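You operate a simulated robot arm through the tools that you are given. There is no shell and no other tool. Be economical: measure what you need, move in short steps, check, and stop when the job is done.

You run a simulated robot arm. Do the job below in one go: nothing can be reset, and whatever is moved stays where it is left.

TASK
Brush the slide way clean, then oil a patch on its bare end.
Fine: row slide to row 5 to reach it; small brown brush; pale felt pad, wetted in the oil dish; brush and pad back where they stood; slide right out again. Set down upright: small brown brush, pale felt pad. A coat counts when it lies all over at full strength: go over it till it gets no stronger. What is to be rubbed or washed off counts as gone when no trace of it is left.

The check looks at the end state, three seconds after you hand in, the way a careful person would. Anything else that was tipped, shoved, dropped, spilled or broken makes it a failure.

THE ROBOT
A 6-joint arm with a two-finger parallel gripper, fixed in place. Base frame: the origin is at the foot of the arm, x ahead of it, y to its left, z up; the work surface is at about z = 0.79. Readings come in m, degrees, newtons and seconds.
With the tool pointing down near the work surface it reaches from about 0.24 to 0.64 m from the base axis. Its first joint turns from -66.0 to 66.0 degrees. Payload 2.7 kg.
Tool frame: the origin (TCP) lies between the finger pads and is the grasp point; the fingertips stand 0.023 m ahead of it; z points along the fingers, y is the line along which they close. The gripper opens to 0.094 m. The fingers are 0.038 m wide and 0.01 m thick; the gripper's body (0.054 by 0.096 m) begins 0.039 m behind the TCP.
Orientation is that of the tool frame in the base frame, as a unit quaternion [w, x, y, z]. With the fingers straight down and closing along the base's y, the tool's x points along the base's -x, its y along +y and its z along -z.

THE INTERFACE
- The arm moves only by the tool move_arm. Its arguments are lists of equal length, an entry for each row: "offset": the shift along the tool's x, y, z in mm, a list of three; "rot": the turn, a rotation vector about the tool's x, y, z in rad, a list of three; "gripper": the finger opening in mm, from 0 to 94. In form: {"offset": [[tx, ty, tz], ...], "rot": [[wx, wy, wz], ...], "gripper": [gripper, ...]}. A call has 1 to 20 rows; each row shifts and turns the commanded pose from where the row before left it, along the tool's axes as they then stand. Rows are played at 5 a second. More than 0.05 m and 8.6 degrees between two rows, or a gripper value outside its range, and nothing of the call is played. Where a pose cannot be reached the arm comes as near as it can. A force on the tool above 80 N (or 10 N above the force at the start of the call, whichever is more), or a blocked arm, ends the call early, and 0.2 s more pass. Each finger travels about 0.045 m/s and halts on what it meets, pressing with about 38 N; the grip force reading is that of the motor and also rises with nothing between the fingers. The clock runs only during rows and for 0.2 s after the last one: add rows that do not move to give the fingers time. It gives the time, the measured TCP pose, the force on the tool (base axes), the opening and the grip force at its end, in the units of the frame above (readings bear some noise), with the torque about the TCP (base axes, N m) and any sound that the robot's microphone picked up.
- Cameras (640 x 400 px; columns grow to the right, rows downward): "scene" is fixed at [0.0718, -0.4307, 1.3982]; the picture's right is [0.80, -0.60, 0.00], its down [-0.36, -0.49, -0.79] and it looks along [0.47, 0.64, -0.61] (base axes); focal length 343 px, centre (320, 200). "wrist" rides on the gripper at [0.086, 0.016, -0.074] in the tool frame; the picture's right is [-0.18, 0.98, 0.00], its down [-0.58, -0.11, -0.81] and it looks along [-0.79, -0.15, 0.59] (tool axes); focal length 243 px, centre (320, 200). There is no depth. A picture from a camera that has moved, and an enlarged one, comes with that camera's place and axes in the base frame and with its lens.
- grab_frame(camera): a new picture of that camera. The clock stands still meanwhile.
- close_up(camera, box): a new picture of the part [left, top, right, bottom] of that camera's present view, enlarged. The clock stands still meanwhile.
- sign_off(): hands the job in; it is judged then, once.

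Go step by step. Nothing tells you positions but the pictures and the camera data: compare them with the known pose of the tool, close in by small moves and look again before you grip or let go. The budget is 120 turns and 68 pictures, counting those below and the enlarged ones. Unless the task says otherwise, let go and move clear before handing in, and close with one line.

The tools are called after ">>>" as a command line: name --argument value ..., lists and objects as JSON in quotes. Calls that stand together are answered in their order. move_arm: Moves the arm, as the interface text tells. Its arguments: {"type":"object","properties":{"offset":{"type":"array"},"rot":{"type":"array"},"gripper":{"type":"array"}},"required":["offset","rot","gripper"]} The other tools are called the same way: grab_frame (camera) takes a picture; close_up (camera, box) takes an enlarged picture of a part of a camera's view; sign_off () hands the job in.

At the start:

```text
time: 0.0
tcp_pos: [0.3423, 0.0572, 1.0626]
orientation: [0.0, 0.0, 1.0, 0.0]
wrist_force: [-0.9, -0.9, 0.9]
moment: [0.01, -0.01, 0.01]
gripper_width: 0.0939
finger_force: 0.0
```

scene: 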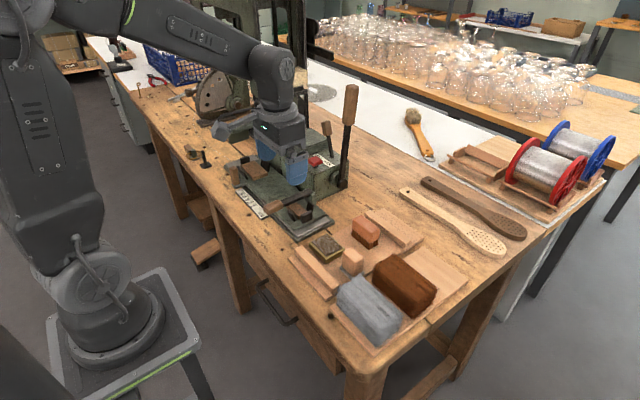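
wrist: 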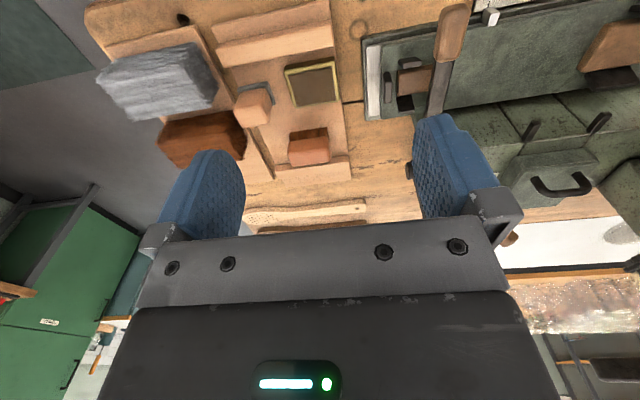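

I see a green machine with a slide under the gripper and a rack of brushes and pads to the right. I look closer at both first.

>>> close_up --camera "scene" --box '[220, 120, 380, 220]'

>>> close_up --camera "scene" --box '[280, 190, 480, 350]'

>>> close_up --camera "wrist" --box '[340, 0, 640, 200]'

```text
4.00 times, centred on (300, 170) of scene
camera zoom: at [0.0718, -0.4307, 1.3982], right [0.8, -0.6, 0.0], down [-0.36, -0.49, -0.79], along [0.47, 0.64, -0.61], focal length 1372 px, centre (400, 320)
```

zoom: 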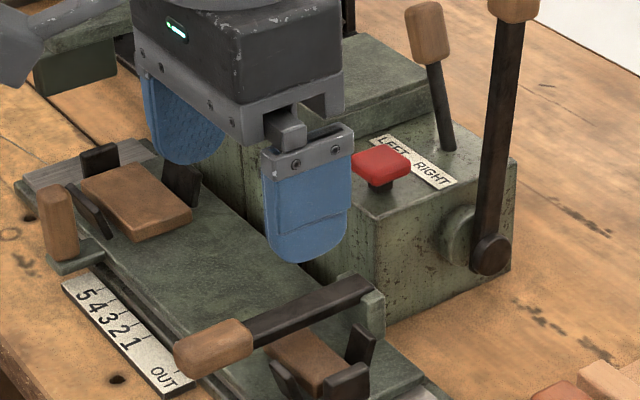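

```text
2.50 times, centred on (380, 270) of scene
camera zoom: at [0.0718, -0.4307, 1.3982], right [0.8, -0.6, 0.0], down [-0.36, -0.49, -0.79], along [0.47, 0.64, -0.61], focal length 857 px, centre (170, 25)
```

zoom: 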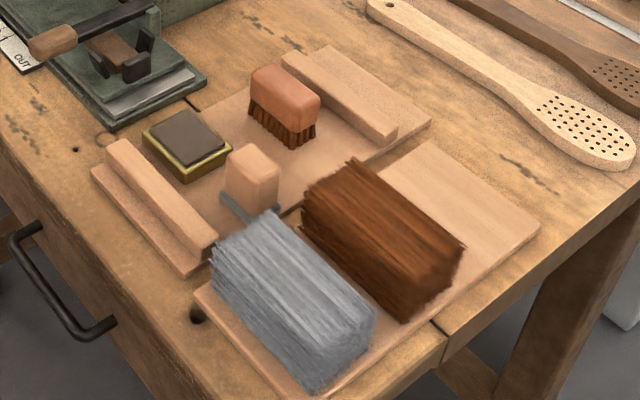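

```text
2.00 times, centred on (490, 100) of wrist
camera zoom: at [0.2564, 0.0752, 1.1396], right [0.18, 0.98, 0.0], down [0.58, -0.11, 0.81], along [0.79, -0.15, -0.59], focal length 485 px, centre (-20, 400)
```

zoom: 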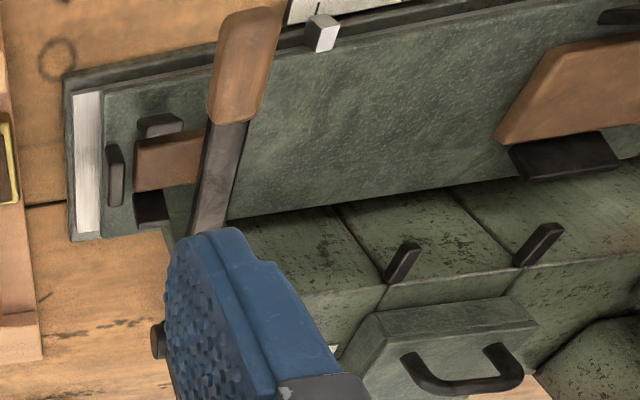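

The gripper blocks the view of the machine; I lift and pull back, then look.

>>> move_arm --offset '[[20, 20, -40], [20, 20, -40], [20, 20, -30], [20, 20, 0]]' --rot '[[0, 0, 0], [0, 0, 0], [0, 0, 0], [0, 0, 0]]' --gripper '[94, 94, 94, 94]'

>>> grab_frame --camera "wrist"

>>> close_up --camera "scene" --box '[160, 50, 400, 250]'

```text
time: 1.0
tcp_pos: [0.2617, 0.1379, 1.1736]
orientation: [0.001, 0.0, 1.0, 0.0]
wrist_force: [0.8, 0.4, -0.2]
moment: [-0.03, 0.01, -0.03]
gripper_width: 0.0939
finger_force: 0.0
```

```text
62 pictures are left
camera wrist: at [0.1753, 0.1558, 1.2492], right [0.18, 0.98, 0.0], down [0.58, -0.11, 0.81], along [0.79, -0.15, -0.59], focal length 243 px, centre (320, 200)
```

wrist: 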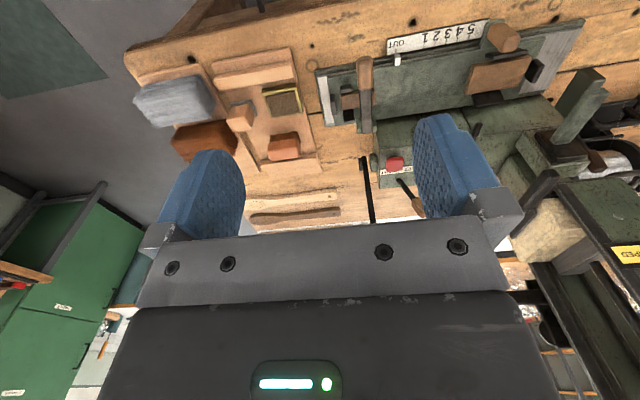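

```text
2.00 times, centred on (280, 150) of scene
camera zoom: at [0.0718, -0.4307, 1.3982], right [0.8, -0.6, 0.0], down [-0.36, -0.49, -0.79], along [0.47, 0.64, -0.61], focal length 686 px, centre (400, 300)
```

zoom: 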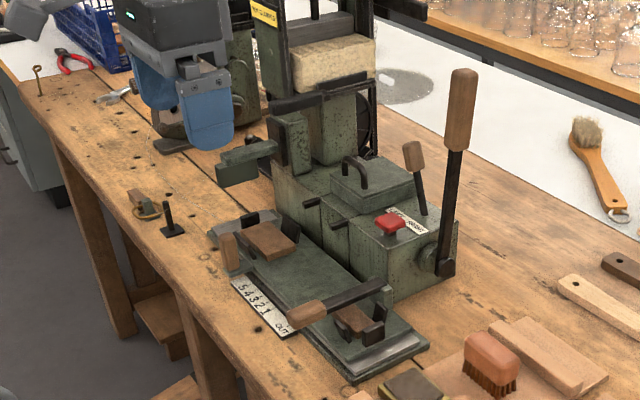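

The machine is now in view; I enlarge the slide with its scale and levers.

>>> close_up --camera "wrist" --box '[300, 0, 620, 200]'

>>> close_up --camera "scene" --box '[255, 150, 395, 250]'

>>> close_up --camera "scene" --box '[220, 130, 340, 220]'

```text
2.00 times, centred on (460, 100) of wrist
camera zoom: at [0.1753, 0.1558, 1.2492], right [0.18, 0.98, 0.0], down [0.58, -0.11, 0.81], along [0.79, -0.15, -0.59], focal length 485 px, centre (40, 400)
```

zoom: 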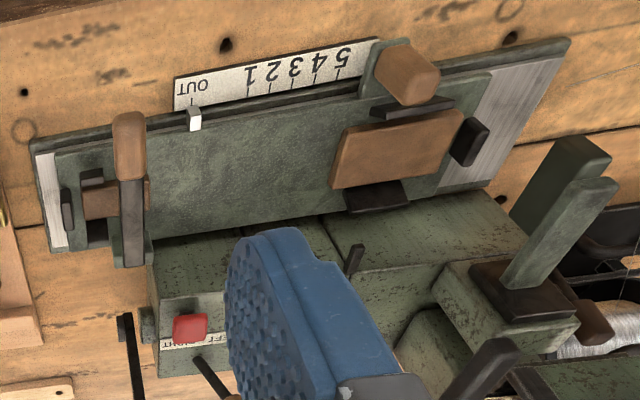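

```text
4.00 times, centred on (325, 200) of scene
camera zoom: at [0.0718, -0.4307, 1.3982], right [0.8, -0.6, 0.0], down [-0.36, -0.49, -0.79], along [0.47, 0.64, -0.61], focal length 1372 px, centre (300, 200)
```

zoom: 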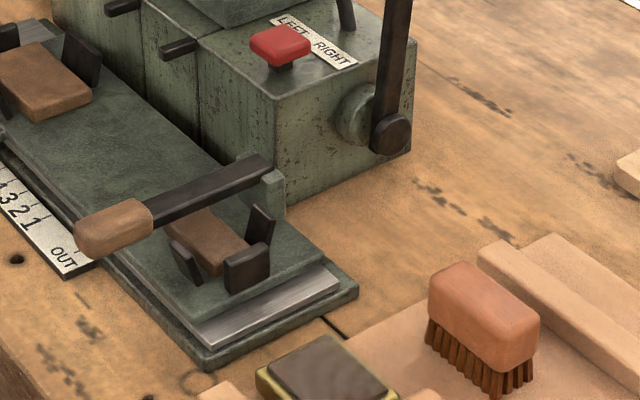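

```text
4.44 times, centred on (280, 175) of scene
camera zoom: at [0.0718, -0.4307, 1.3982], right [0.8, -0.6, 0.0], down [-0.36, -0.49, -0.79], along [0.47, 0.64, -0.61], focal length 1524 px, centre (498, 311)
```

zoom: 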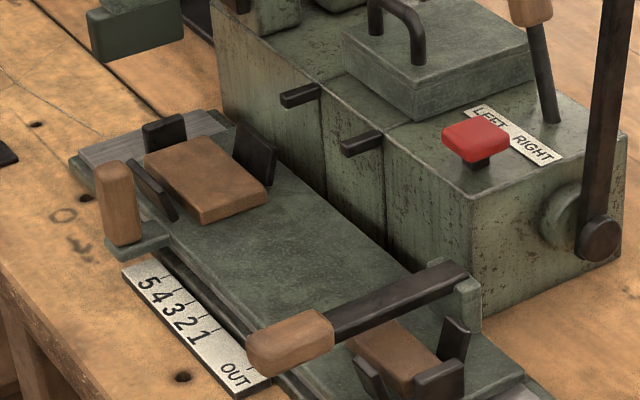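

The slide rides on a silvery way, its pointer at OUT; its upright wooden handle stands near (0.358, 0.378, z 0.83–0.88). OUT to 5 is about 116 mm to the left. I go above the handle.

>>> move_arm --offset '[[-11, 30, 26], [-11, 30, 26], [-11, 30, 26], [-11, 30, 26], [-11, 30, 26], [-11, 30, 26], [-11, 30, 26], [-11, 30, 26], [0, 0, 0]]' --rot '[[0, 0, 0], [0, 0, 0], [0, 0, 0], [0, 0, 0], [0, 0, 0], [0, 0, 0], [0, 0, 0], [0, 0, 0], [0, 0, 0]]' --gripper '[64, 64, 64, 64, 64, 64, 64, 64, 64]'

>>> grab_frame --camera "wrist"

>>> close_up --camera "scene" --box '[180, 110, 340, 210]'

```text
time: 3.0
tcp_pos: [0.3467, 0.3788, 0.9653]
orientation: [0.0, 0.0, 1.0, 0.0]
wrist_force: [0.3, -0.1, -0.3]
moment: [0.03, -0.05, 0.0]
gripper_width: 0.0638
finger_force: 0.2
```

```text
57 pictures are left
camera wrist: at [0.2605, 0.3959, 1.0395], right [0.18, 0.98, 0.0], down [0.58, -0.11, 0.81], along [0.79, -0.15, -0.59], focal length 243 px, centre (320, 200)
```

wrist: 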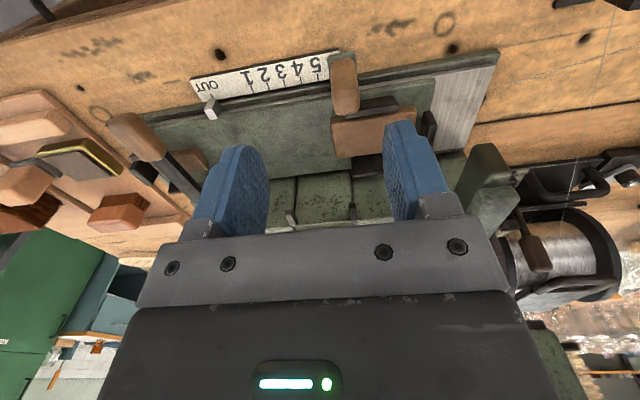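

```text
4.00 times, centred on (260, 160) of scene
camera zoom: at [0.0718, -0.4307, 1.3982], right [0.8, -0.6, 0.0], down [-0.36, -0.49, -0.79], along [0.47, 0.64, -0.61], focal length 1372 px, centre (560, 360)
```

zoom: 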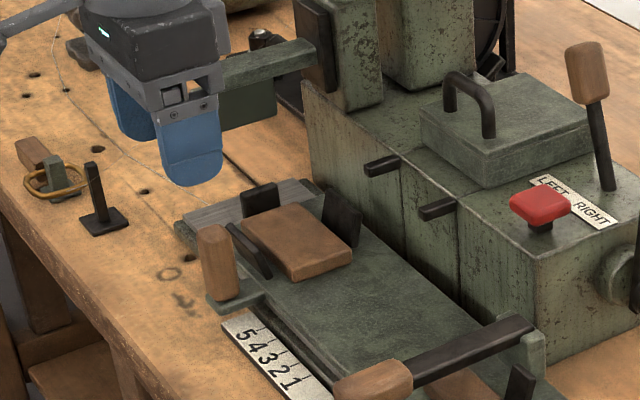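

The handle is nearer y 0.396, x 0.364. I come down around it with the fingers on its y sides and close.

>>> move_arm --offset '[[-5, 17, 20], [0, 0, 30], [0, 0, 30], [0, 0, 20], [0, 0, 10]]' --rot '[[0, 0, 0], [0, 0, 0], [0, 0, 0], [0, 0, 0], [0, 0, 0]]' --gripper '[64, 64, 64, 64, 64]'

>>> grab_frame --camera "wrist"

>>> close_up --camera "scene" --box '[180, 130, 300, 205]'

```text
time: 4.2
tcp_pos: [0.3562, 0.3952, 0.8564]
orientation: [0.0, 0.0, 1.0, 0.001]
wrist_force: [-0.2, 0.7, 0.5]
moment: [-0.03, 0.0, 0.0]
gripper_width: 0.0638
finger_force: 0.0
```

```text
55 pictures are left
camera wrist: at [0.27, 0.4128, 0.9312], right [0.18, 0.98, 0.0], down [0.58, -0.11, 0.81], along [0.79, -0.15, -0.59], focal length 243 px, centre (320, 200)
```

wrist: 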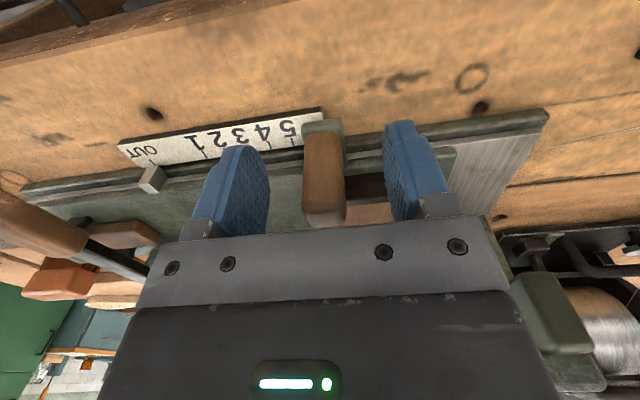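

```text
5.33 times, centred on (240, 168) of scene
camera zoom: at [0.0718, -0.4307, 1.3982], right [0.8, -0.6, 0.0], down [-0.36, -0.49, -0.79], along [0.47, 0.64, -0.61], focal length 1829 px, centre (747, 373)
```

zoom: 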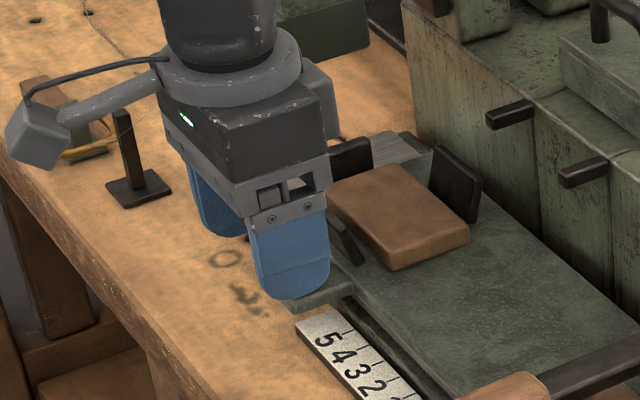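

The handle is between the fingers. I close and try a first 20 mm to the left.

>>> move_arm --offset '[[0, 0, 0], [0, 0, 0], [0, 0, 0], [0, 0, 0], [0, 5, 0], [0, 5, 0], [0, 5, 0], [0, 5, 0]]' --rot '[[0, 0, 0], [0, 0, 0], [0, 0, 0], [0, 0, 0], [0, 0, 0], [0, 0, 0], [0, 0, 0], [0, 0, 0]]' --gripper '[20, 20, 20, 20, 20, 20, 20, 20]'

>>> grab_frame --camera "wrist"

```text
time: 6.0
tcp_pos: [0.3565, 0.4148, 0.8567]
orientation: [0.0, 0.0, 1.0, 0.001]
wrist_force: [7.5, -0.5, -0.7]
moment: [-0.24, 1.23, 0.13]
gripper_width: 0.022
finger_force: 45.3
```

```text
53 pictures are left
camera wrist: at [0.2699, 0.4332, 0.9314], right [0.18, 0.98, 0.0], down [0.58, -0.11, 0.81], along [0.79, -0.15, -0.59], focal length 243 px, centre (320, 200)
```

wrist: 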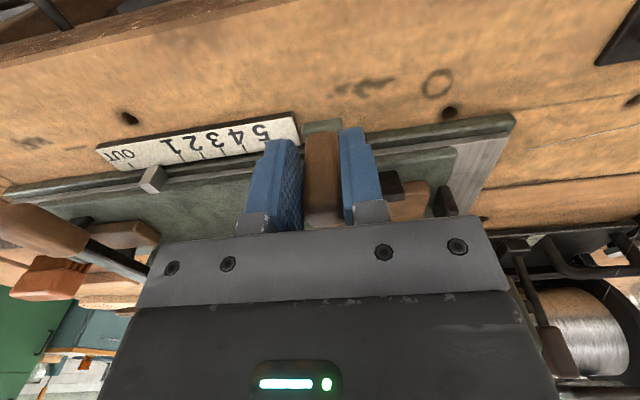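

The slide moves freely with the handle. I carry it 75 mm further and read the scale.

>>> move_arm --offset '[[0, 8, 0], [0, 8, 0], [0, 8, 0], [0, 8, 0], [0, 8, 0], [0, 8, 0], [0, 8, 0], [0, 8, 0], [0, 8, 0], [0, 3, 0]]' --rot '[[0, 0, 0], [0, 0, 0], [0, 0, 0], [0, 0, 0], [0, 0, 0], [0, 0, 0], [0, 0, 0], [0, 0, 0], [0, 0, 0], [0, 0, 0]]' --gripper '[20, 20, 20, 20, 20, 20, 20, 20, 20, 20]'

>>> close_up --camera "scene" --box '[200, 130, 360, 250]'

>>> close_up --camera "wrist" --box '[0, 60, 320, 260]'

```text
time: 8.2
tcp_pos: [0.3558, 0.4909, 0.8566]
orientation: [0.0, -0.001, 1.0, 0.002]
wrist_force: [-7.8, 0.3, 11.6]
moment: [-0.56, -0.06, -0.53]
gripper_width: 0.0218
finger_force: 45.2
```

```text
3.33 times, centred on (280, 190) of scene
camera zoom: at [0.0715, -0.4309, 1.3982], right [0.8, -0.6, 0.0], down [-0.36, -0.49, -0.79], along [0.47, 0.64, -0.61], focal length 1143 px, centre (453, 233)
```

zoom: 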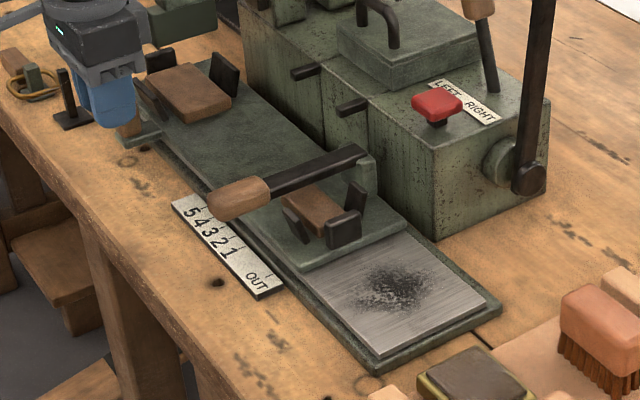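

```text
2.00 times, centred on (160, 160) of wrist
camera zoom: at [0.2698, 0.5079, 0.9313], right [0.18, 0.98, 0.0], down [0.58, -0.11, 0.81], along [0.79, -0.15, -0.59], focal length 485 px, centre (640, 280)
```

zoom: 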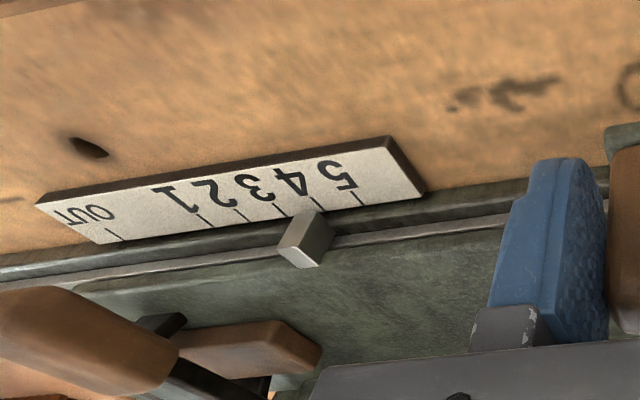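

The pointer now stands about at 4 and a dirty dark patch on the way is laid bare. One more row to go.

>>> move_arm --offset '[[0, 7, 0], [0, 7, 0], [0, 5, 0], [0, 0, 0]]' --rot '[[0, 0, 0], [0, 0, 0], [0, 0, 0], [0, 0, 0]]' --gripper '[20, 20, 20, 20]'

>>> close_up --camera "wrist" --box '[0, 60, 320, 260]'

>>> close_up --camera "scene" --box '[250, 180, 330, 230]'

```text
time: 9.2
tcp_pos: [0.3558, 0.5091, 0.8569]
orientation: [-0.001, -0.001, 1.0, 0.001]
wrist_force: [-7.7, 0.4, 17.0]
moment: [-0.58, 0.98, 0.13]
gripper_width: 0.0217
finger_force: 44.9
```

```text
2.00 times, centred on (160, 160) of wrist
camera zoom: at [0.2698, 0.5263, 0.9313], right [0.18, 0.98, 0.0], down [0.58, -0.11, 0.81], along [0.79, -0.15, -0.59], focal length 485 px, centre (640, 280)
```

zoom: 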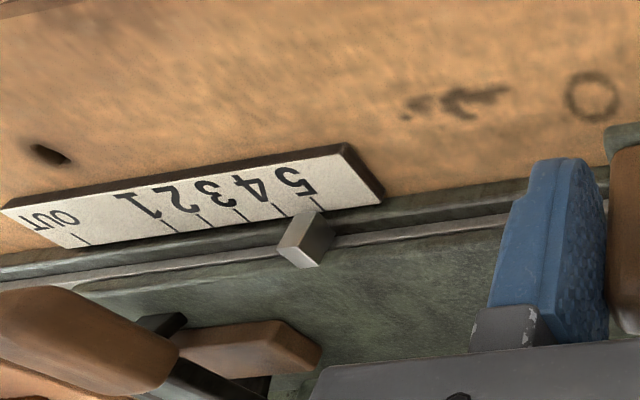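

```text
8.00 times, centred on (290, 205) of scene
camera zoom: at [0.0715, -0.431, 1.3981], right [0.8, -0.6, 0.0], down [-0.36, -0.49, -0.79], along [0.47, 0.64, -0.61], focal length 2744 px, centre (560, 160)
```

zoom: 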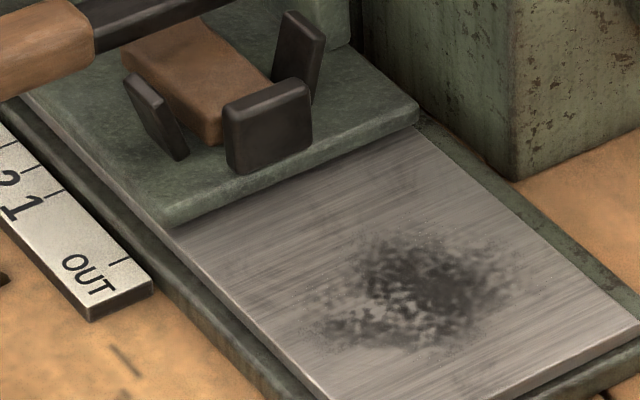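

The pointer is about at 5; I zoom in to check the alignment.

>>> close_up --camera "wrist" --box '[110, 135, 190, 185]'

>>> close_up --camera "scene" --box '[225, 160, 289, 200]'

```text
8.00 times, centred on (150, 160) of wrist
camera zoom: at [0.2698, 0.5263, 0.9313], right [0.18, 0.98, 0.0], down [0.58, -0.11, 0.81], along [0.79, -0.15, -0.59], focal length 1941 px, centre (1680, 520)
```

zoom: 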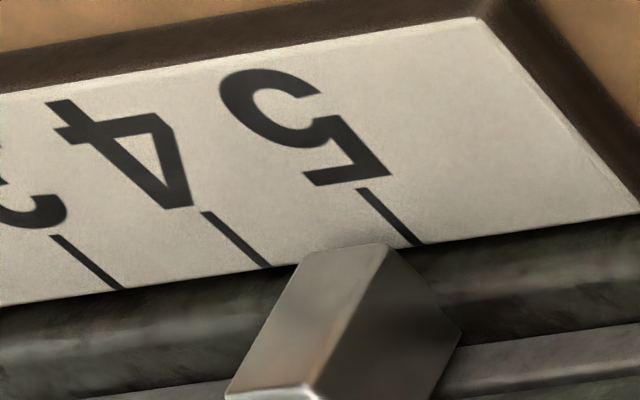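

```text
10.00 times, centred on (257, 180) of scene
camera zoom: at [0.0715, -0.431, 1.3981], right [0.8, -0.6, 0.0], down [-0.36, -0.49, -0.79], along [0.47, 0.64, -0.61], focal length 3430 px, centre (950, 400)
```

zoom: 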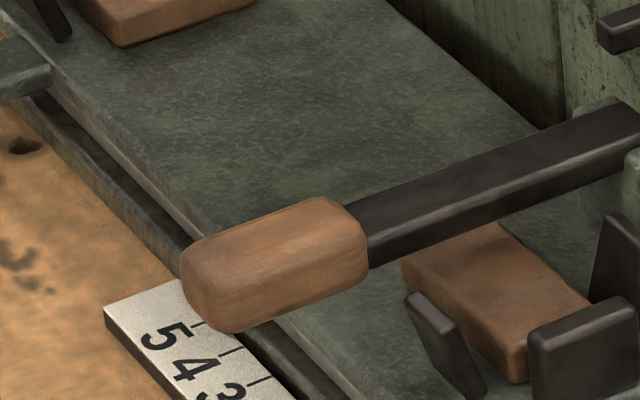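

The pointer is at or within a few mm of 5; I'll recheck from straight in front. I release the handle, rise, and swing back in front of it.

>>> move_arm --offset '[[0, 0, 0], [0, 0, 0], [0, 0, 0], [0, 0, -25], [0, 0, -30], [0, 0, -30], [0, 0, -30], [5, -35, -20], [5, -40, 0], [5, -40, 0], [0, 0, 0]]' --rot '[[0, 0, 0], [0, 0, 0], [0, 0, 0], [0, 0, 0], [0, 0, 0], [0, 0, 0], [0, 0, 0], [0, 0, 0], [0, 0, 0], [0, 0, 0], [0, 0, 0]]' --gripper '[46, 46, 46, 46, 46, 46, 46, 46, 46, 46, 46]'

>>> close_up --camera "wrist" --box '[220, 0, 420, 120]'

>>> close_up --camera "scene" --box '[270, 180, 470, 330]'

```text
time: 11.6
tcp_pos: [0.34, 0.3922, 0.9885]
orientation: [0.001, 0.0, 1.0, 0.0]
wrist_force: [0.1, 0.3, 0.1]
moment: [0.03, 0.0, -0.01]
gripper_width: 0.0459
finger_force: 0.1
```

```text
3.20 times, centred on (320, 60) of wrist
camera zoom: at [0.2538, 0.4102, 1.0639], right [0.18, 0.98, 0.0], down [0.58, -0.11, 0.81], along [0.79, -0.15, -0.59], focal length 776 px, centre (320, 648)
```

zoom: 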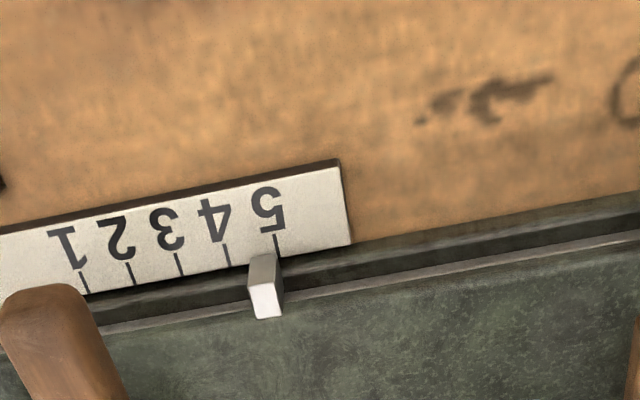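

```text
2.67 times, centred on (370, 255) of scene
camera zoom: at [0.0718, -0.4308, 1.3982], right [0.8, -0.6, 0.0], down [-0.36, -0.49, -0.79], along [0.47, 0.64, -0.61], focal length 914 px, centre (187, 53)
```

zoom: 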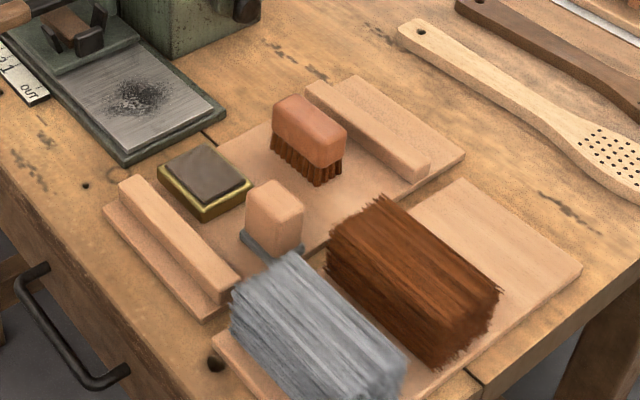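

From straight in front the pointer is about 5 mm short of 5. I go back, regrip and nudge it on.

>>> move_arm --offset '[[-5, 40, 0], [-5, 40, 0], [-5, 36, 20], [0, 0, 30], [0, 0, 30], [0, 0, 30], [0, 0, 22], [0, 0, 0], [0, 0, 0], [0, 0, 0], [0, 3, 0], [0, 3, 0], [0, 0, 0], [0, 0, 0]]' --rot '[[0, 0, 0], [0, 0, 0], [0, 0, 0], [0, 0, 0], [0, 0, 0], [0, 0, 0], [0, 0, 0], [0, 0, 0], [0, 0, 0], [0, 0, 0], [0, 0, 0], [0, 0, 0], [0, 0, 0], [0, 0, 0]]' --gripper '[46, 46, 46, 46, 46, 46, 46, 20, 20, 20, 20, 20, 20, 20]'

>>> move_arm --offset '[[0, 0, 0], [0, 0, 0], [0, 0, 0], [0, 0, -25], [0, 0, -30], [0, 0, -30], [0, 0, -30], [5, -40, -20], [5, -40, 0], [5, -40, 0], [0, 0, 0]]' --rot '[[0, 0, 0], [0, 0, 0], [0, 0, 0], [0, 0, 0], [0, 0, 0], [0, 0, 0], [0, 0, 0], [0, 0, 0], [0, 0, 0], [0, 0, 0], [0, 0, 0]]' --gripper '[46, 46, 46, 46, 46, 46, 46, 46, 46, 46, 46]'

>>> close_up --camera "wrist" --box '[220, 0, 420, 120]'

```text
time: 14.6
tcp_pos: [0.3566, 0.5143, 0.8582]
orientation: [-0.002, 0.001, 1.0, -0.003]
wrist_force: [-10.8, -27.7, 1.4]
moment: [0.68, -0.32, -0.27]
gripper_width: 0.0217
finger_force: 45.3
```

```text
time: 17.0
tcp_pos: [0.3415, 0.3954, 0.9949]
orientation: [0.001, 0.001, 1.0, 0.0]
wrist_force: [-0.6, 0.7, 1.4]
moment: [0.01, -0.02, 0.02]
gripper_width: 0.0461
finger_force: 0.0
```

```text
3.20 times, centred on (320, 60) of wrist
camera zoom: at [0.2554, 0.4128, 1.0702], right [0.18, 0.98, 0.0], down [0.58, -0.11, 0.81], along [0.79, -0.15, -0.59], focal length 776 px, centre (320, 648)
```

zoom: 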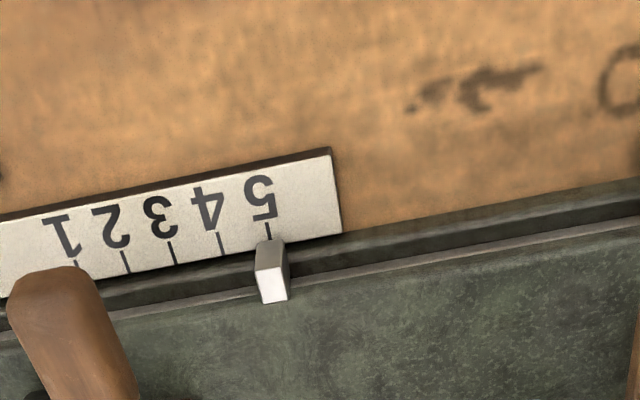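

The pointer is on 5 (end stop felt) and the way end is bare at about x 0.40–0.49, y 0.10–0.22. Next the small brown brush, near (0.52, -0.007); I travel in front of everything, then out over it.

>>> move_arm --offset '[[0, -45, 0], [0, -45, 0], [0, -45, 0], [0, -45, 0], [0, -45, 0], [0, -45, 0], [0, -45, 0], [0, -45, 0], [0, -43, 0], [-40, 0, 10], [-45, 0, 10], [-45, 0, 15], [-48, 0, 15], [0, 0, 0]]' --rot '[[0, 0, 0], [0, 0, 0], [0, 0, 0], [0, 0, 0], [0, 0, 0], [0, 0, 0], [0, 0, 0], [0, 0, 0], [0, 0, 0], [0, 0, 0], [0, 0, 0], [0, 0, 0], [0, 0, 0], [0, 0, 0]]' --gripper '[90, 90, 90, 90, 90, 90, 90, 90, 90, 90, 90, 90, 90, 90]'

>>> grab_frame --camera "wrist"

>>> close_up --camera "scene" --box '[300, 160, 460, 280]'

```text
refused: row 13 steps farther than a row can; nothing moved
```

```text
43 pictures are left
camera wrist: at [0.2554, 0.4128, 1.0702], right [0.18, 0.98, 0.0], down [0.58, -0.11, 0.81], along [0.79, -0.15, -0.59], focal length 243 px, centre (320, 200)
```

wrist: 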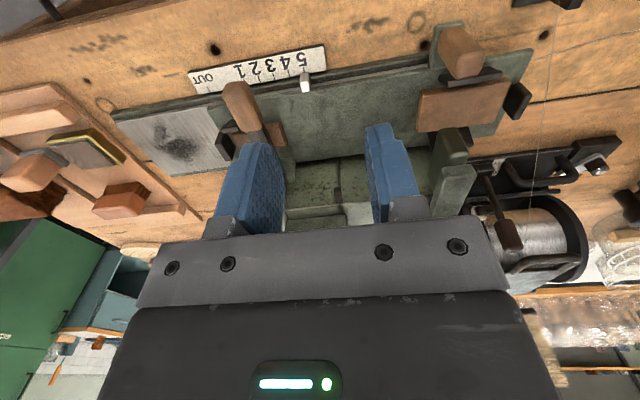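

```text
3.33 times, centred on (380, 220) of scene
camera zoom: at [0.0718, -0.4308, 1.3982], right [0.8, -0.6, 0.0], down [-0.36, -0.49, -0.79], along [0.47, 0.64, -0.61], focal length 1143 px, centre (120, 133)
```

zoom: 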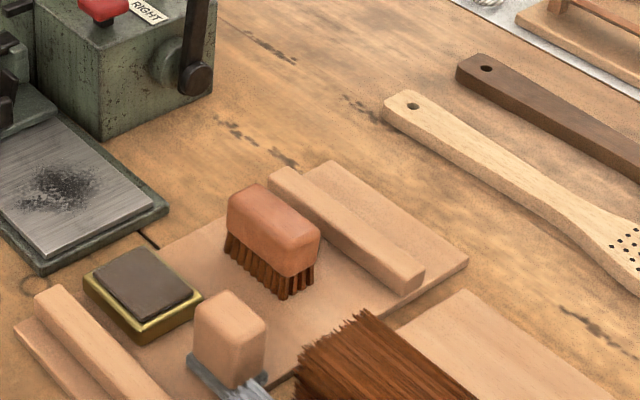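

A row was too long, so nothing moved. I resend the same path with smaller steps.

>>> move_arm --offset '[[0, -45, 0], [0, -45, 0], [0, -45, 0], [0, -45, 0], [0, -45, 0], [0, -45, 0], [0, -45, 0], [0, -45, 0], [0, -43, 0], [-36, 0, 10], [-36, 0, 10], [-36, 0, 10], [-36, 0, 10], [-34, 0, 10], [0, 0, 0]]' --rot '[[0, 0, 0], [0, 0, 0], [0, 0, 0], [0, 0, 0], [0, 0, 0], [0, 0, 0], [0, 0, 0], [0, 0, 0], [0, 0, 0], [0, 0, 0], [0, 0, 0], [0, 0, 0], [0, 0, 0], [0, 0, 0], [0, 0, 0]]' --gripper '[90, 90, 90, 90, 90, 90, 90, 90, 90, 90, 90, 90, 90, 90, 90]'

>>> grab_frame --camera "wrist"

>>> close_up --camera "scene" --box '[300, 160, 460, 280]'

```text
time: 20.2
tcp_pos: [0.5161, -0.0103, 0.9461]
orientation: [0.0, -0.001, 1.0, 0.0]
wrist_force: [0.6, -0.8, -0.7]
moment: [0.0, -0.03, -0.02]
gripper_width: 0.0899
finger_force: 0.1
```

```text
41 pictures are left
camera wrist: at [0.4304, 0.0079, 1.0212], right [0.18, 0.98, 0.0], down [0.58, -0.11, 0.81], along [0.79, -0.15, -0.59], focal length 243 px, centre (320, 200)
```

wrist: 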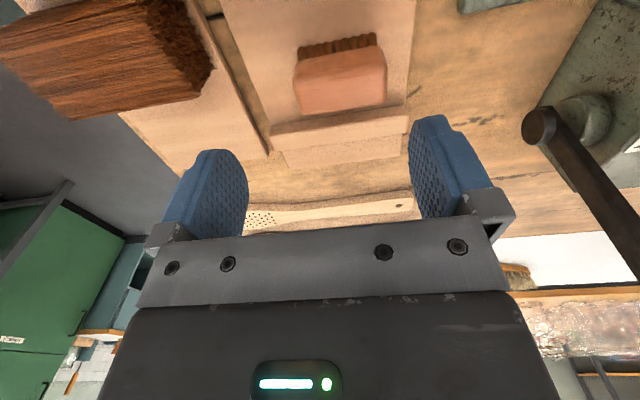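

```text
3.33 times, centred on (380, 220) of scene
camera zoom: at [0.0718, -0.4307, 1.3982], right [0.8, -0.6, 0.0], down [-0.36, -0.49, -0.79], along [0.47, 0.64, -0.61], focal length 1143 px, centre (120, 133)
```

zoom: 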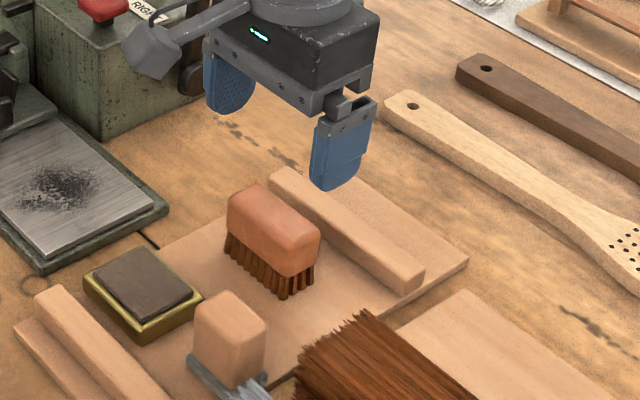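

The brush lies along y, about 63 × 32 mm, centre near (0.521, 0.0). I go down around it.

>>> move_arm --offset '[[-5, 10, 20], [0, 0, 25], [0, 0, 20], [0, 0, 10], [0, 0, 0]]' --rot '[[0, 0, 0], [0, 0, 0], [0, 0, 0], [0, 0, 0], [0, 0, 0]]' --gripper '[94, 94, 94, 94, 94]'

>>> grab_frame --camera "wrist"

>>> close_up --camera "scene" --box '[300, 160, 460, 280]'

```text
time: 21.4
tcp_pos: [0.5237, 0.0017, 0.8708]
orientation: [0.0, 0.0, 1.0, 0.0]
wrist_force: [0.4, -0.4, -0.9]
moment: [-0.02, 0.03, 0.02]
gripper_width: 0.0943
finger_force: 0.1
```

```text
39 pictures are left
camera wrist: at [0.4355, 0.0201, 0.9462], right [0.18, 0.98, 0.0], down [0.58, -0.11, 0.81], along [0.79, -0.15, -0.59], focal length 243 px, centre (320, 200)
```

wrist: 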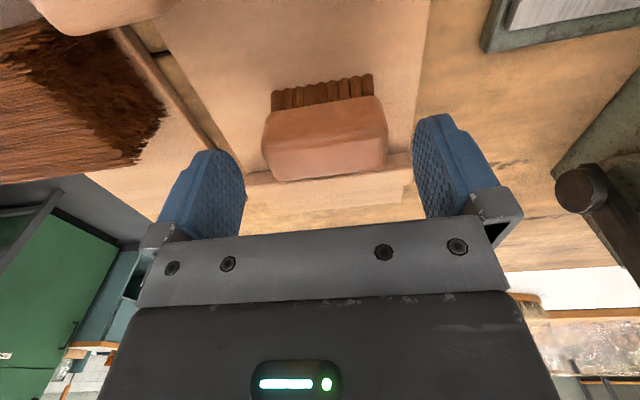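

```text
3.33 times, centred on (380, 220) of scene
camera zoom: at [0.0718, -0.4307, 1.3982], right [0.8, -0.6, 0.0], down [-0.36, -0.49, -0.79], along [0.47, 0.64, -0.61], focal length 1143 px, centre (120, 133)
```

zoom: 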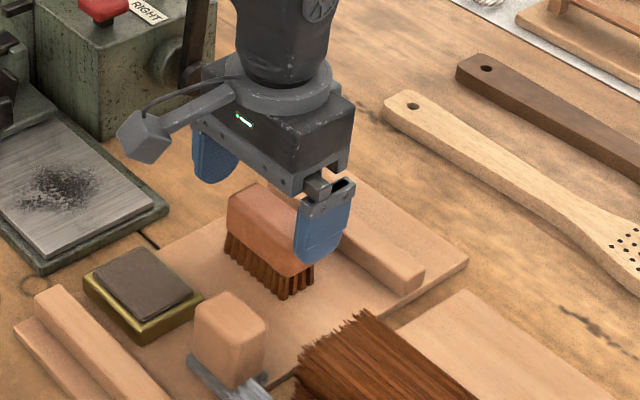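

The brush is centred a little nearer, about (0.514, 0.006). I correct, go down to gripping height and close.

>>> move_arm --offset '[[8, 4, 0], [0, 0, 12], [0, 0, 11], [0, 0, 0], [0, 0, 0], [0, 0, 0], [0, 0, 0], [0, 0, 0]]' --rot '[[0, 0, 0], [0, 0, 0], [0, 0, 0], [0, 0, 0], [0, 0, 0], [0, 0, 0], [0, 0, 0], [0, 0, 0]]' --gripper '[94, 94, 94, 58, 58, 58, 58, 58]'

>>> grab_frame --camera "wrist"

>>> close_up --camera "scene" --box '[300, 160, 460, 280]'

```text
time: 23.2
tcp_pos: [0.5133, 0.0071, 0.8481]
orientation: [0.0, 0.0, 1.0, 0.0]
wrist_force: [1.0, -0.4, 0.8]
moment: [-0.02, -0.1, 0.01]
gripper_width: 0.0712
finger_force: 37.7
```

```text
37 pictures are left
camera wrist: at [0.4283, 0.0234, 0.9226], right [0.18, 0.98, 0.0], down [0.58, -0.11, 0.81], along [0.79, -0.15, -0.59], focal length 243 px, centre (320, 200)
```

wrist: 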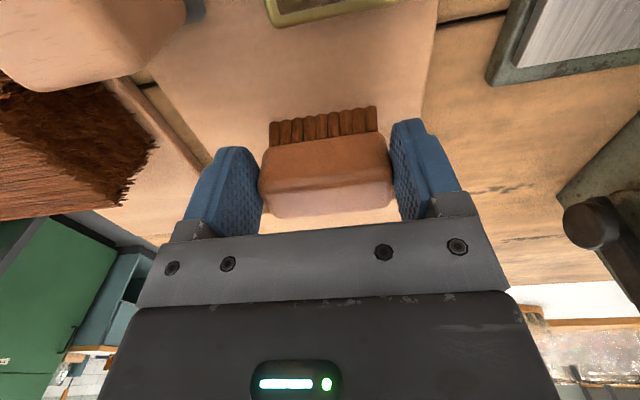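

```text
3.33 times, centred on (380, 220) of scene
camera zoom: at [0.0718, -0.4307, 1.3982], right [0.8, -0.6, 0.0], down [-0.36, -0.49, -0.79], along [0.47, 0.64, -0.61], focal length 1143 px, centre (120, 133)
```

zoom: 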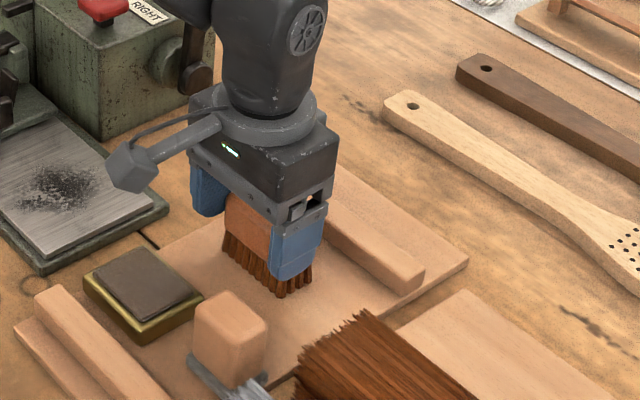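

The brush is held (home TCP 0.5133, 0.0071, 0.848). I lift it and carry it over the dirty patch, stopping just above.

>>> move_arm --offset '[[0, 0, -20], [0, 0, -25], [0, 0, -20], [22, 40, 0], [22, 40, 0], [22, 40, 0], [0, 28, 10], [0, 0, 20], [0, 0, 10], [0, 0, 0]]' --rot '[[0, 0, 0], [0, 0, 0], [0, 0, 0], [0, 0, 0], [0, 0, 0], [0, 0, 0], [0, 0, 0], [0, 0, 0], [0, 0, 0], [0, 0, 0]]' --gripper '[58, 58, 58, 58, 58, 58, 58, 58, 58, 58]'

>>> close_up --camera "scene" --box '[240, 140, 400, 260]'

>>> grab_frame --camera "wrist"

```text
time: 25.4
tcp_pos: [0.45, 0.1559, 0.8729]
orientation: [0.0, 0.0, 1.0, 0.0]
wrist_force: [-0.6, 0.0, 0.2]
moment: [-0.04, -0.03, -0.02]
gripper_width: 0.0715
finger_force: 37.8
```

```text
3.33 times, centred on (320, 200) of scene
camera zoom: at [0.0718, -0.4307, 1.3982], right [0.8, -0.6, 0.0], down [-0.36, -0.49, -0.79], along [0.47, 0.64, -0.61], focal length 1143 px, centre (320, 200)
```

zoom: 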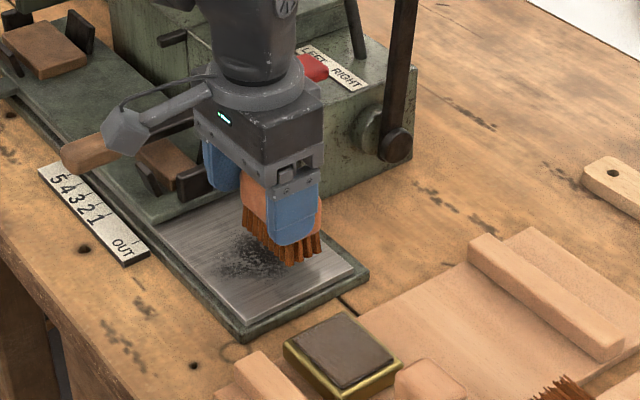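

```text
34 pictures are left
camera wrist: at [0.3628, 0.1734, 0.9476], right [0.18, 0.98, 0.0], down [0.58, -0.11, 0.81], along [0.79, -0.15, -0.59], focal length 243 px, centre (320, 200)
```

wrist: 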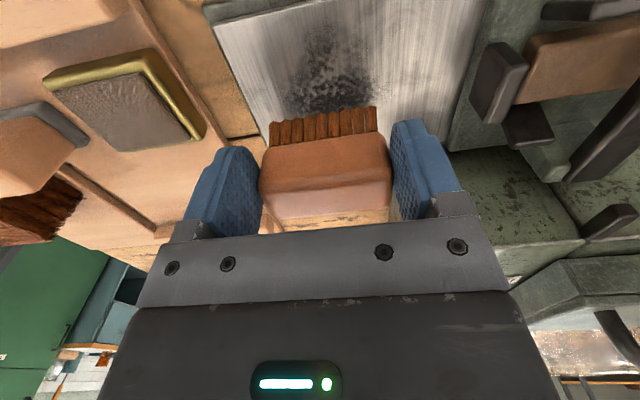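

The brush hangs just above the way. I lower it in small steps to feel contact.

>>> move_arm --offset '[[0, 0, 4], [0, 0, 3], [0, 0, 3], [0, 0, 0]]' --rot '[[0, 0, 0], [0, 0, 0], [0, 0, 0], [0, 0, 0]]' --gripper '[58, 58, 58, 58]'

>>> move_arm --offset '[[0, 0, 2], [0, 0, 1], [0, 0, 0]]' --rot '[[0, 0, 0], [0, 0, 0], [0, 0, 0]]' --gripper '[58, 58, 58]'

```text
time: 26.4
tcp_pos: [0.4492, 0.1547, 0.8625]
orientation: [-0.001, 0.0, 1.0, 0.0]
wrist_force: [-0.7, -0.1, -1.4]
moment: [0.01, 0.01, -0.02]
gripper_width: 0.0713
finger_force: 38.4
```

```text
time: 27.2
tcp_pos: [0.4489, 0.1556, 0.8584]
orientation: [0.0, 0.0, 1.0, 0.0]
wrist_force: [-0.1, 0.2, -0.7]
moment: [-0.05, 0.01, 0.0]
gripper_width: 0.0713
finger_force: 37.5
```

No contact yet at TCP z 0.8584. I keep lowering in small steps.

>>> move_arm --offset '[[0, 0, 2], [0, 0, 1], [0, 0, 0]]' --rot '[[0, 0, 0], [0, 0, 0], [0, 0, 0]]' --gripper '[58, 58, 58]'

>>> move_arm --offset '[[0, 0, 1], [0, 0, 1], [0, 0, 0]]' --rot '[[0, 0, 0], [0, 0, 0], [0, 0, 0]]' --gripper '[58, 58, 58]'

>>> close_up --camera "scene" --box '[280, 180, 340, 230]'

```text
time: 28.0
tcp_pos: [0.4507, 0.1547, 0.8557]
orientation: [0.0, 0.0, 1.0, 0.001]
wrist_force: [-2.5, -0.6, 5.8]
moment: [-0.06, 0.03, -0.03]
gripper_width: 0.0713
finger_force: 37.9
```

```text
time: 28.8
tcp_pos: [0.449, 0.157, 0.8562]
orientation: [0.001, 0.0, 1.0, 0.0]
wrist_force: [-11.3, -3.4, 31.4]
moment: [-0.22, 0.16, -0.08]
gripper_width: 0.0714
finger_force: 37.8
```

```text
8.00 times, centred on (310, 205) of scene
camera zoom: at [0.0711, -0.4309, 1.3982], right [0.8, -0.6, 0.0], down [-0.36, -0.49, -0.79], along [0.47, 0.64, -0.61], focal length 2744 px, centre (400, 160)
```

zoom: 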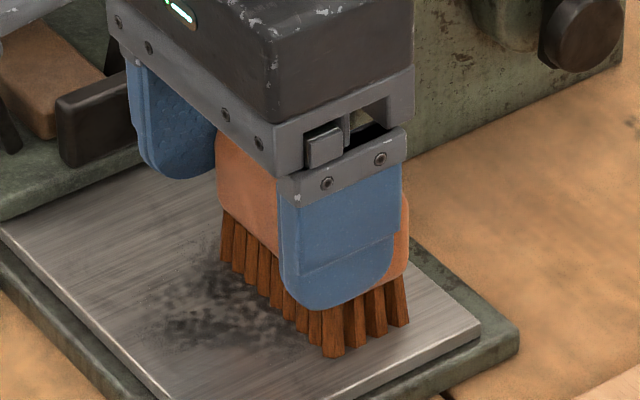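

Contact at about z 0.856. I ease off to a light pressure and brush back and forth across the way.

>>> move_arm --offset '[[0, 0, -1.5], [12, 0, 0], [12, 0, 0], [12, 0, 0], [9, 0, 0], [-12, 0, 0], [-12, 0, 0], [-12, 0, 0], [-12, 0, 0], [-12, 0, 0], [-11, 0, 0], [12, 0, 0], [12, 0, 0], [12, 0, 0], [12, 0, 0], [12, 0, 0], [11, 0, 0]]' --rot '[[0, 0, 0], [0, 0, 0], [0, 0, 0], [0, 0, 0], [0, 0, 0], [0, 0, 0], [0, 0, 0], [0, 0, 0], [0, 0, 0], [0, 0, 0], [0, 0, 0], [0, 0, 0], [0, 0, 0], [0, 0, 0], [0, 0, 0], [0, 0, 0], [0, 0, 0]]' --gripper '[58, 58, 58, 58, 58, 58, 58, 58, 58, 58, 58, 58, 58, 58, 58, 58, 58]'

>>> close_up --camera "scene" --box '[260, 170, 356, 240]'

```text
time: 32.4
tcp_pos: [0.4065, 0.1576, 0.8561]
orientation: [0.003, -0.001, 1.0, 0.0]
wrist_force: [6.5, -0.1, 17.3]
moment: [-0.34, -0.47, 0.08]
gripper_width: 0.0712
finger_force: 37.5
```

```text
5.71 times, centred on (308, 205) of scene
camera zoom: at [0.0717, -0.4308, 1.3982], right [0.8, -0.6, 0.0], down [-0.36, -0.49, -0.79], along [0.47, 0.64, -0.61], focal length 1960 px, centre (389, 171)
```

zoom: 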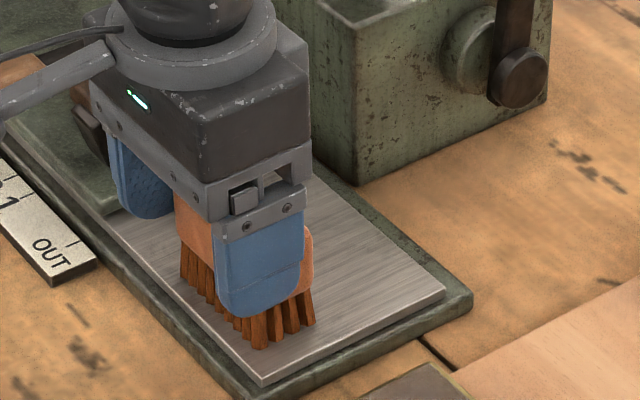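

The dirt comes off quickly. I repeat strokes shifted in y to take in both sides.

>>> move_arm --offset '[[0, -9, 0], [0, -9, 0], [-12, 0, 0], [-12, 0, 0], [-12, 0, 0], [-12, 0, 0], [-12, 0, 0], [-10, 0, 0], [0, 10, 0], [0, 10, 0], [0, 9, 0], [12, 0, 0], [12, 0, 0], [12, 0, 0], [12, 0, 0], [12, 0, 0], [12, 0, 0], [-12, 0, 0], [-12, 0, 0], [-12, 0, 0]]' --rot '[[0, 0, 0], [0, 0, 0], [0, 0, 0], [0, 0, 0], [0, 0, 0], [0, 0, 0], [0, 0, 0], [0, 0, 0], [0, 0, 0], [0, 0, 0], [0, 0, 0], [0, 0, 0], [0, 0, 0], [0, 0, 0], [0, 0, 0], [0, 0, 0], [0, 0, 0], [0, 0, 0], [0, 0, 0], [0, 0, 0]]' --gripper '[58, 58, 58, 58, 58, 58, 58, 58, 58, 58, 58, 58, 58, 58, 58, 58, 58, 58, 58, 58]'

>>> move_arm --offset '[[0, -10, 0], [-12, -10, 0], [-12, 0, 0], [12, 0, 0], [12, 0, 0], [12, 0, 0], [12, 0, 0], [12, 0, 0], [-10, 5, 0], [-10, 0, 0], [0, 0, -15], [0, 0, -30], [0, 0, -25], [0, -30, 0], [0, -40, 0], [0, -40, 0], [0, 0, 0]]' --rot '[[0, 0, 0], [0, 0, 0], [0, 0, 0], [0, 0, 0], [0, 0, 0], [0, 0, 0], [0, 0, 0], [0, 0, 0], [0, 0, 0], [0, 0, 0], [0, 0, 0], [0, 0, 0], [0, 0, 0], [0, 0, 0], [0, 0, 0], [0, 0, 0], [0, 0, 0]]' --gripper '[58, 58, 58, 58, 58, 58, 58, 58, 58, 58, 58, 58, 58, 58, 58, 58, 58]'

>>> close_up --camera "scene" --box '[260, 170, 356, 240]'

```text
time: 36.6
tcp_pos: [0.4382, 0.1674, 0.8562]
orientation: [0.0, 0.0, 1.0, -0.001]
wrist_force: [-5.0, 0.1, 10.5]
moment: [0.06, 0.03, 0.04]
gripper_width: 0.0716
finger_force: 38.5
```

```text
time: 40.2
tcp_pos: [0.4207, 0.0393, 0.9223]
orientation: [0.0, 0.0, 1.0, 0.0]
wrist_force: [0.1, -0.3, 0.4]
moment: [0.03, 0.0, -0.01]
gripper_width: 0.071
finger_force: 38.3
```

```text
5.71 times, centred on (308, 205) of scene
camera zoom: at [0.0718, -0.4307, 1.3982], right [0.8, -0.6, 0.0], down [-0.36, -0.49, -0.79], along [0.47, 0.64, -0.61], focal length 1960 px, centre (389, 171)
```

zoom: 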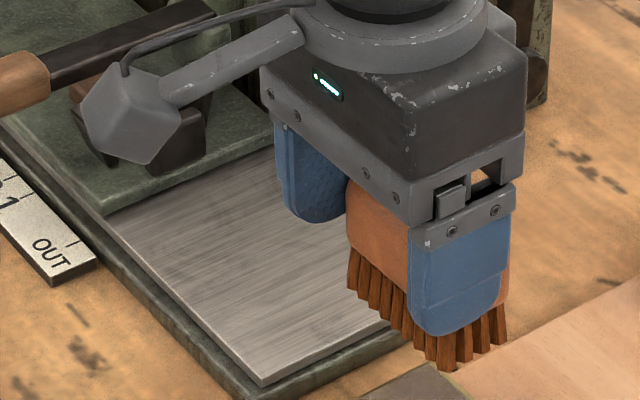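

What I can see is clean. I carry the brush above its home place and look at the whole way before putting it down.

>>> move_arm --offset '[[-31, -11, 0], [-31, -11, 0], [-30, -11, 0], [0, 0, 0], [0, 0, 0]]' --rot '[[0, 0, 0], [0, 0, 0], [0, 0, 0], [0, 0, 0], [0, 0, 0]]' --gripper '[58, 58, 58, 58, 58]'

>>> close_up --camera "scene" --box '[260, 170, 356, 240]'

```text
time: 41.4
tcp_pos: [0.5122, 0.0087, 0.9269]
orientation: [0.0, 0.0, 1.0, 0.0]
wrist_force: [0.0, -1.4, -0.4]
moment: [0.03, 0.04, 0.02]
gripper_width: 0.0713
finger_force: 37.9
```

```text
5.71 times, centred on (308, 205) of scene
camera zoom: at [0.0718, -0.4307, 1.3982], right [0.8, -0.6, 0.0], down [-0.36, -0.49, -0.79], along [0.47, 0.64, -0.61], focal length 1960 px, centre (389, 171)
```

zoom: 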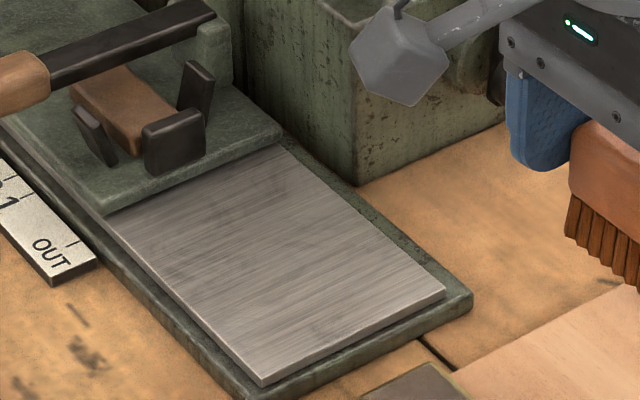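

It looks clean but for faint shades, so I enlarge those spots.

>>> close_up --camera "scene" --box '[274, 192, 338, 236]'

```text
9.09 times, centred on (306, 214) of scene
camera zoom: at [0.0718, -0.4307, 1.3982], right [0.8, -0.6, 0.0], down [-0.36, -0.49, -0.79], along [0.47, 0.64, -0.61], focal length 3118 px, centre (447, 73)
```

zoom: 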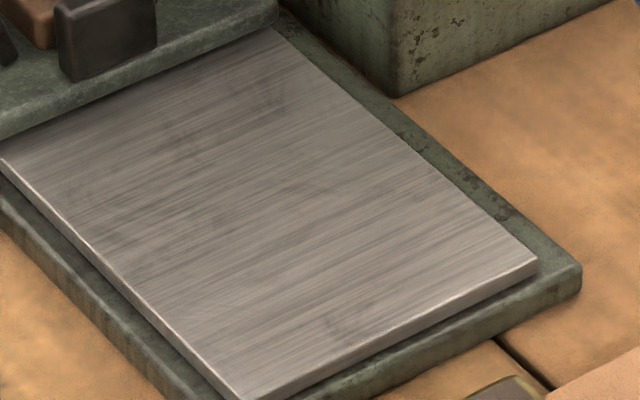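

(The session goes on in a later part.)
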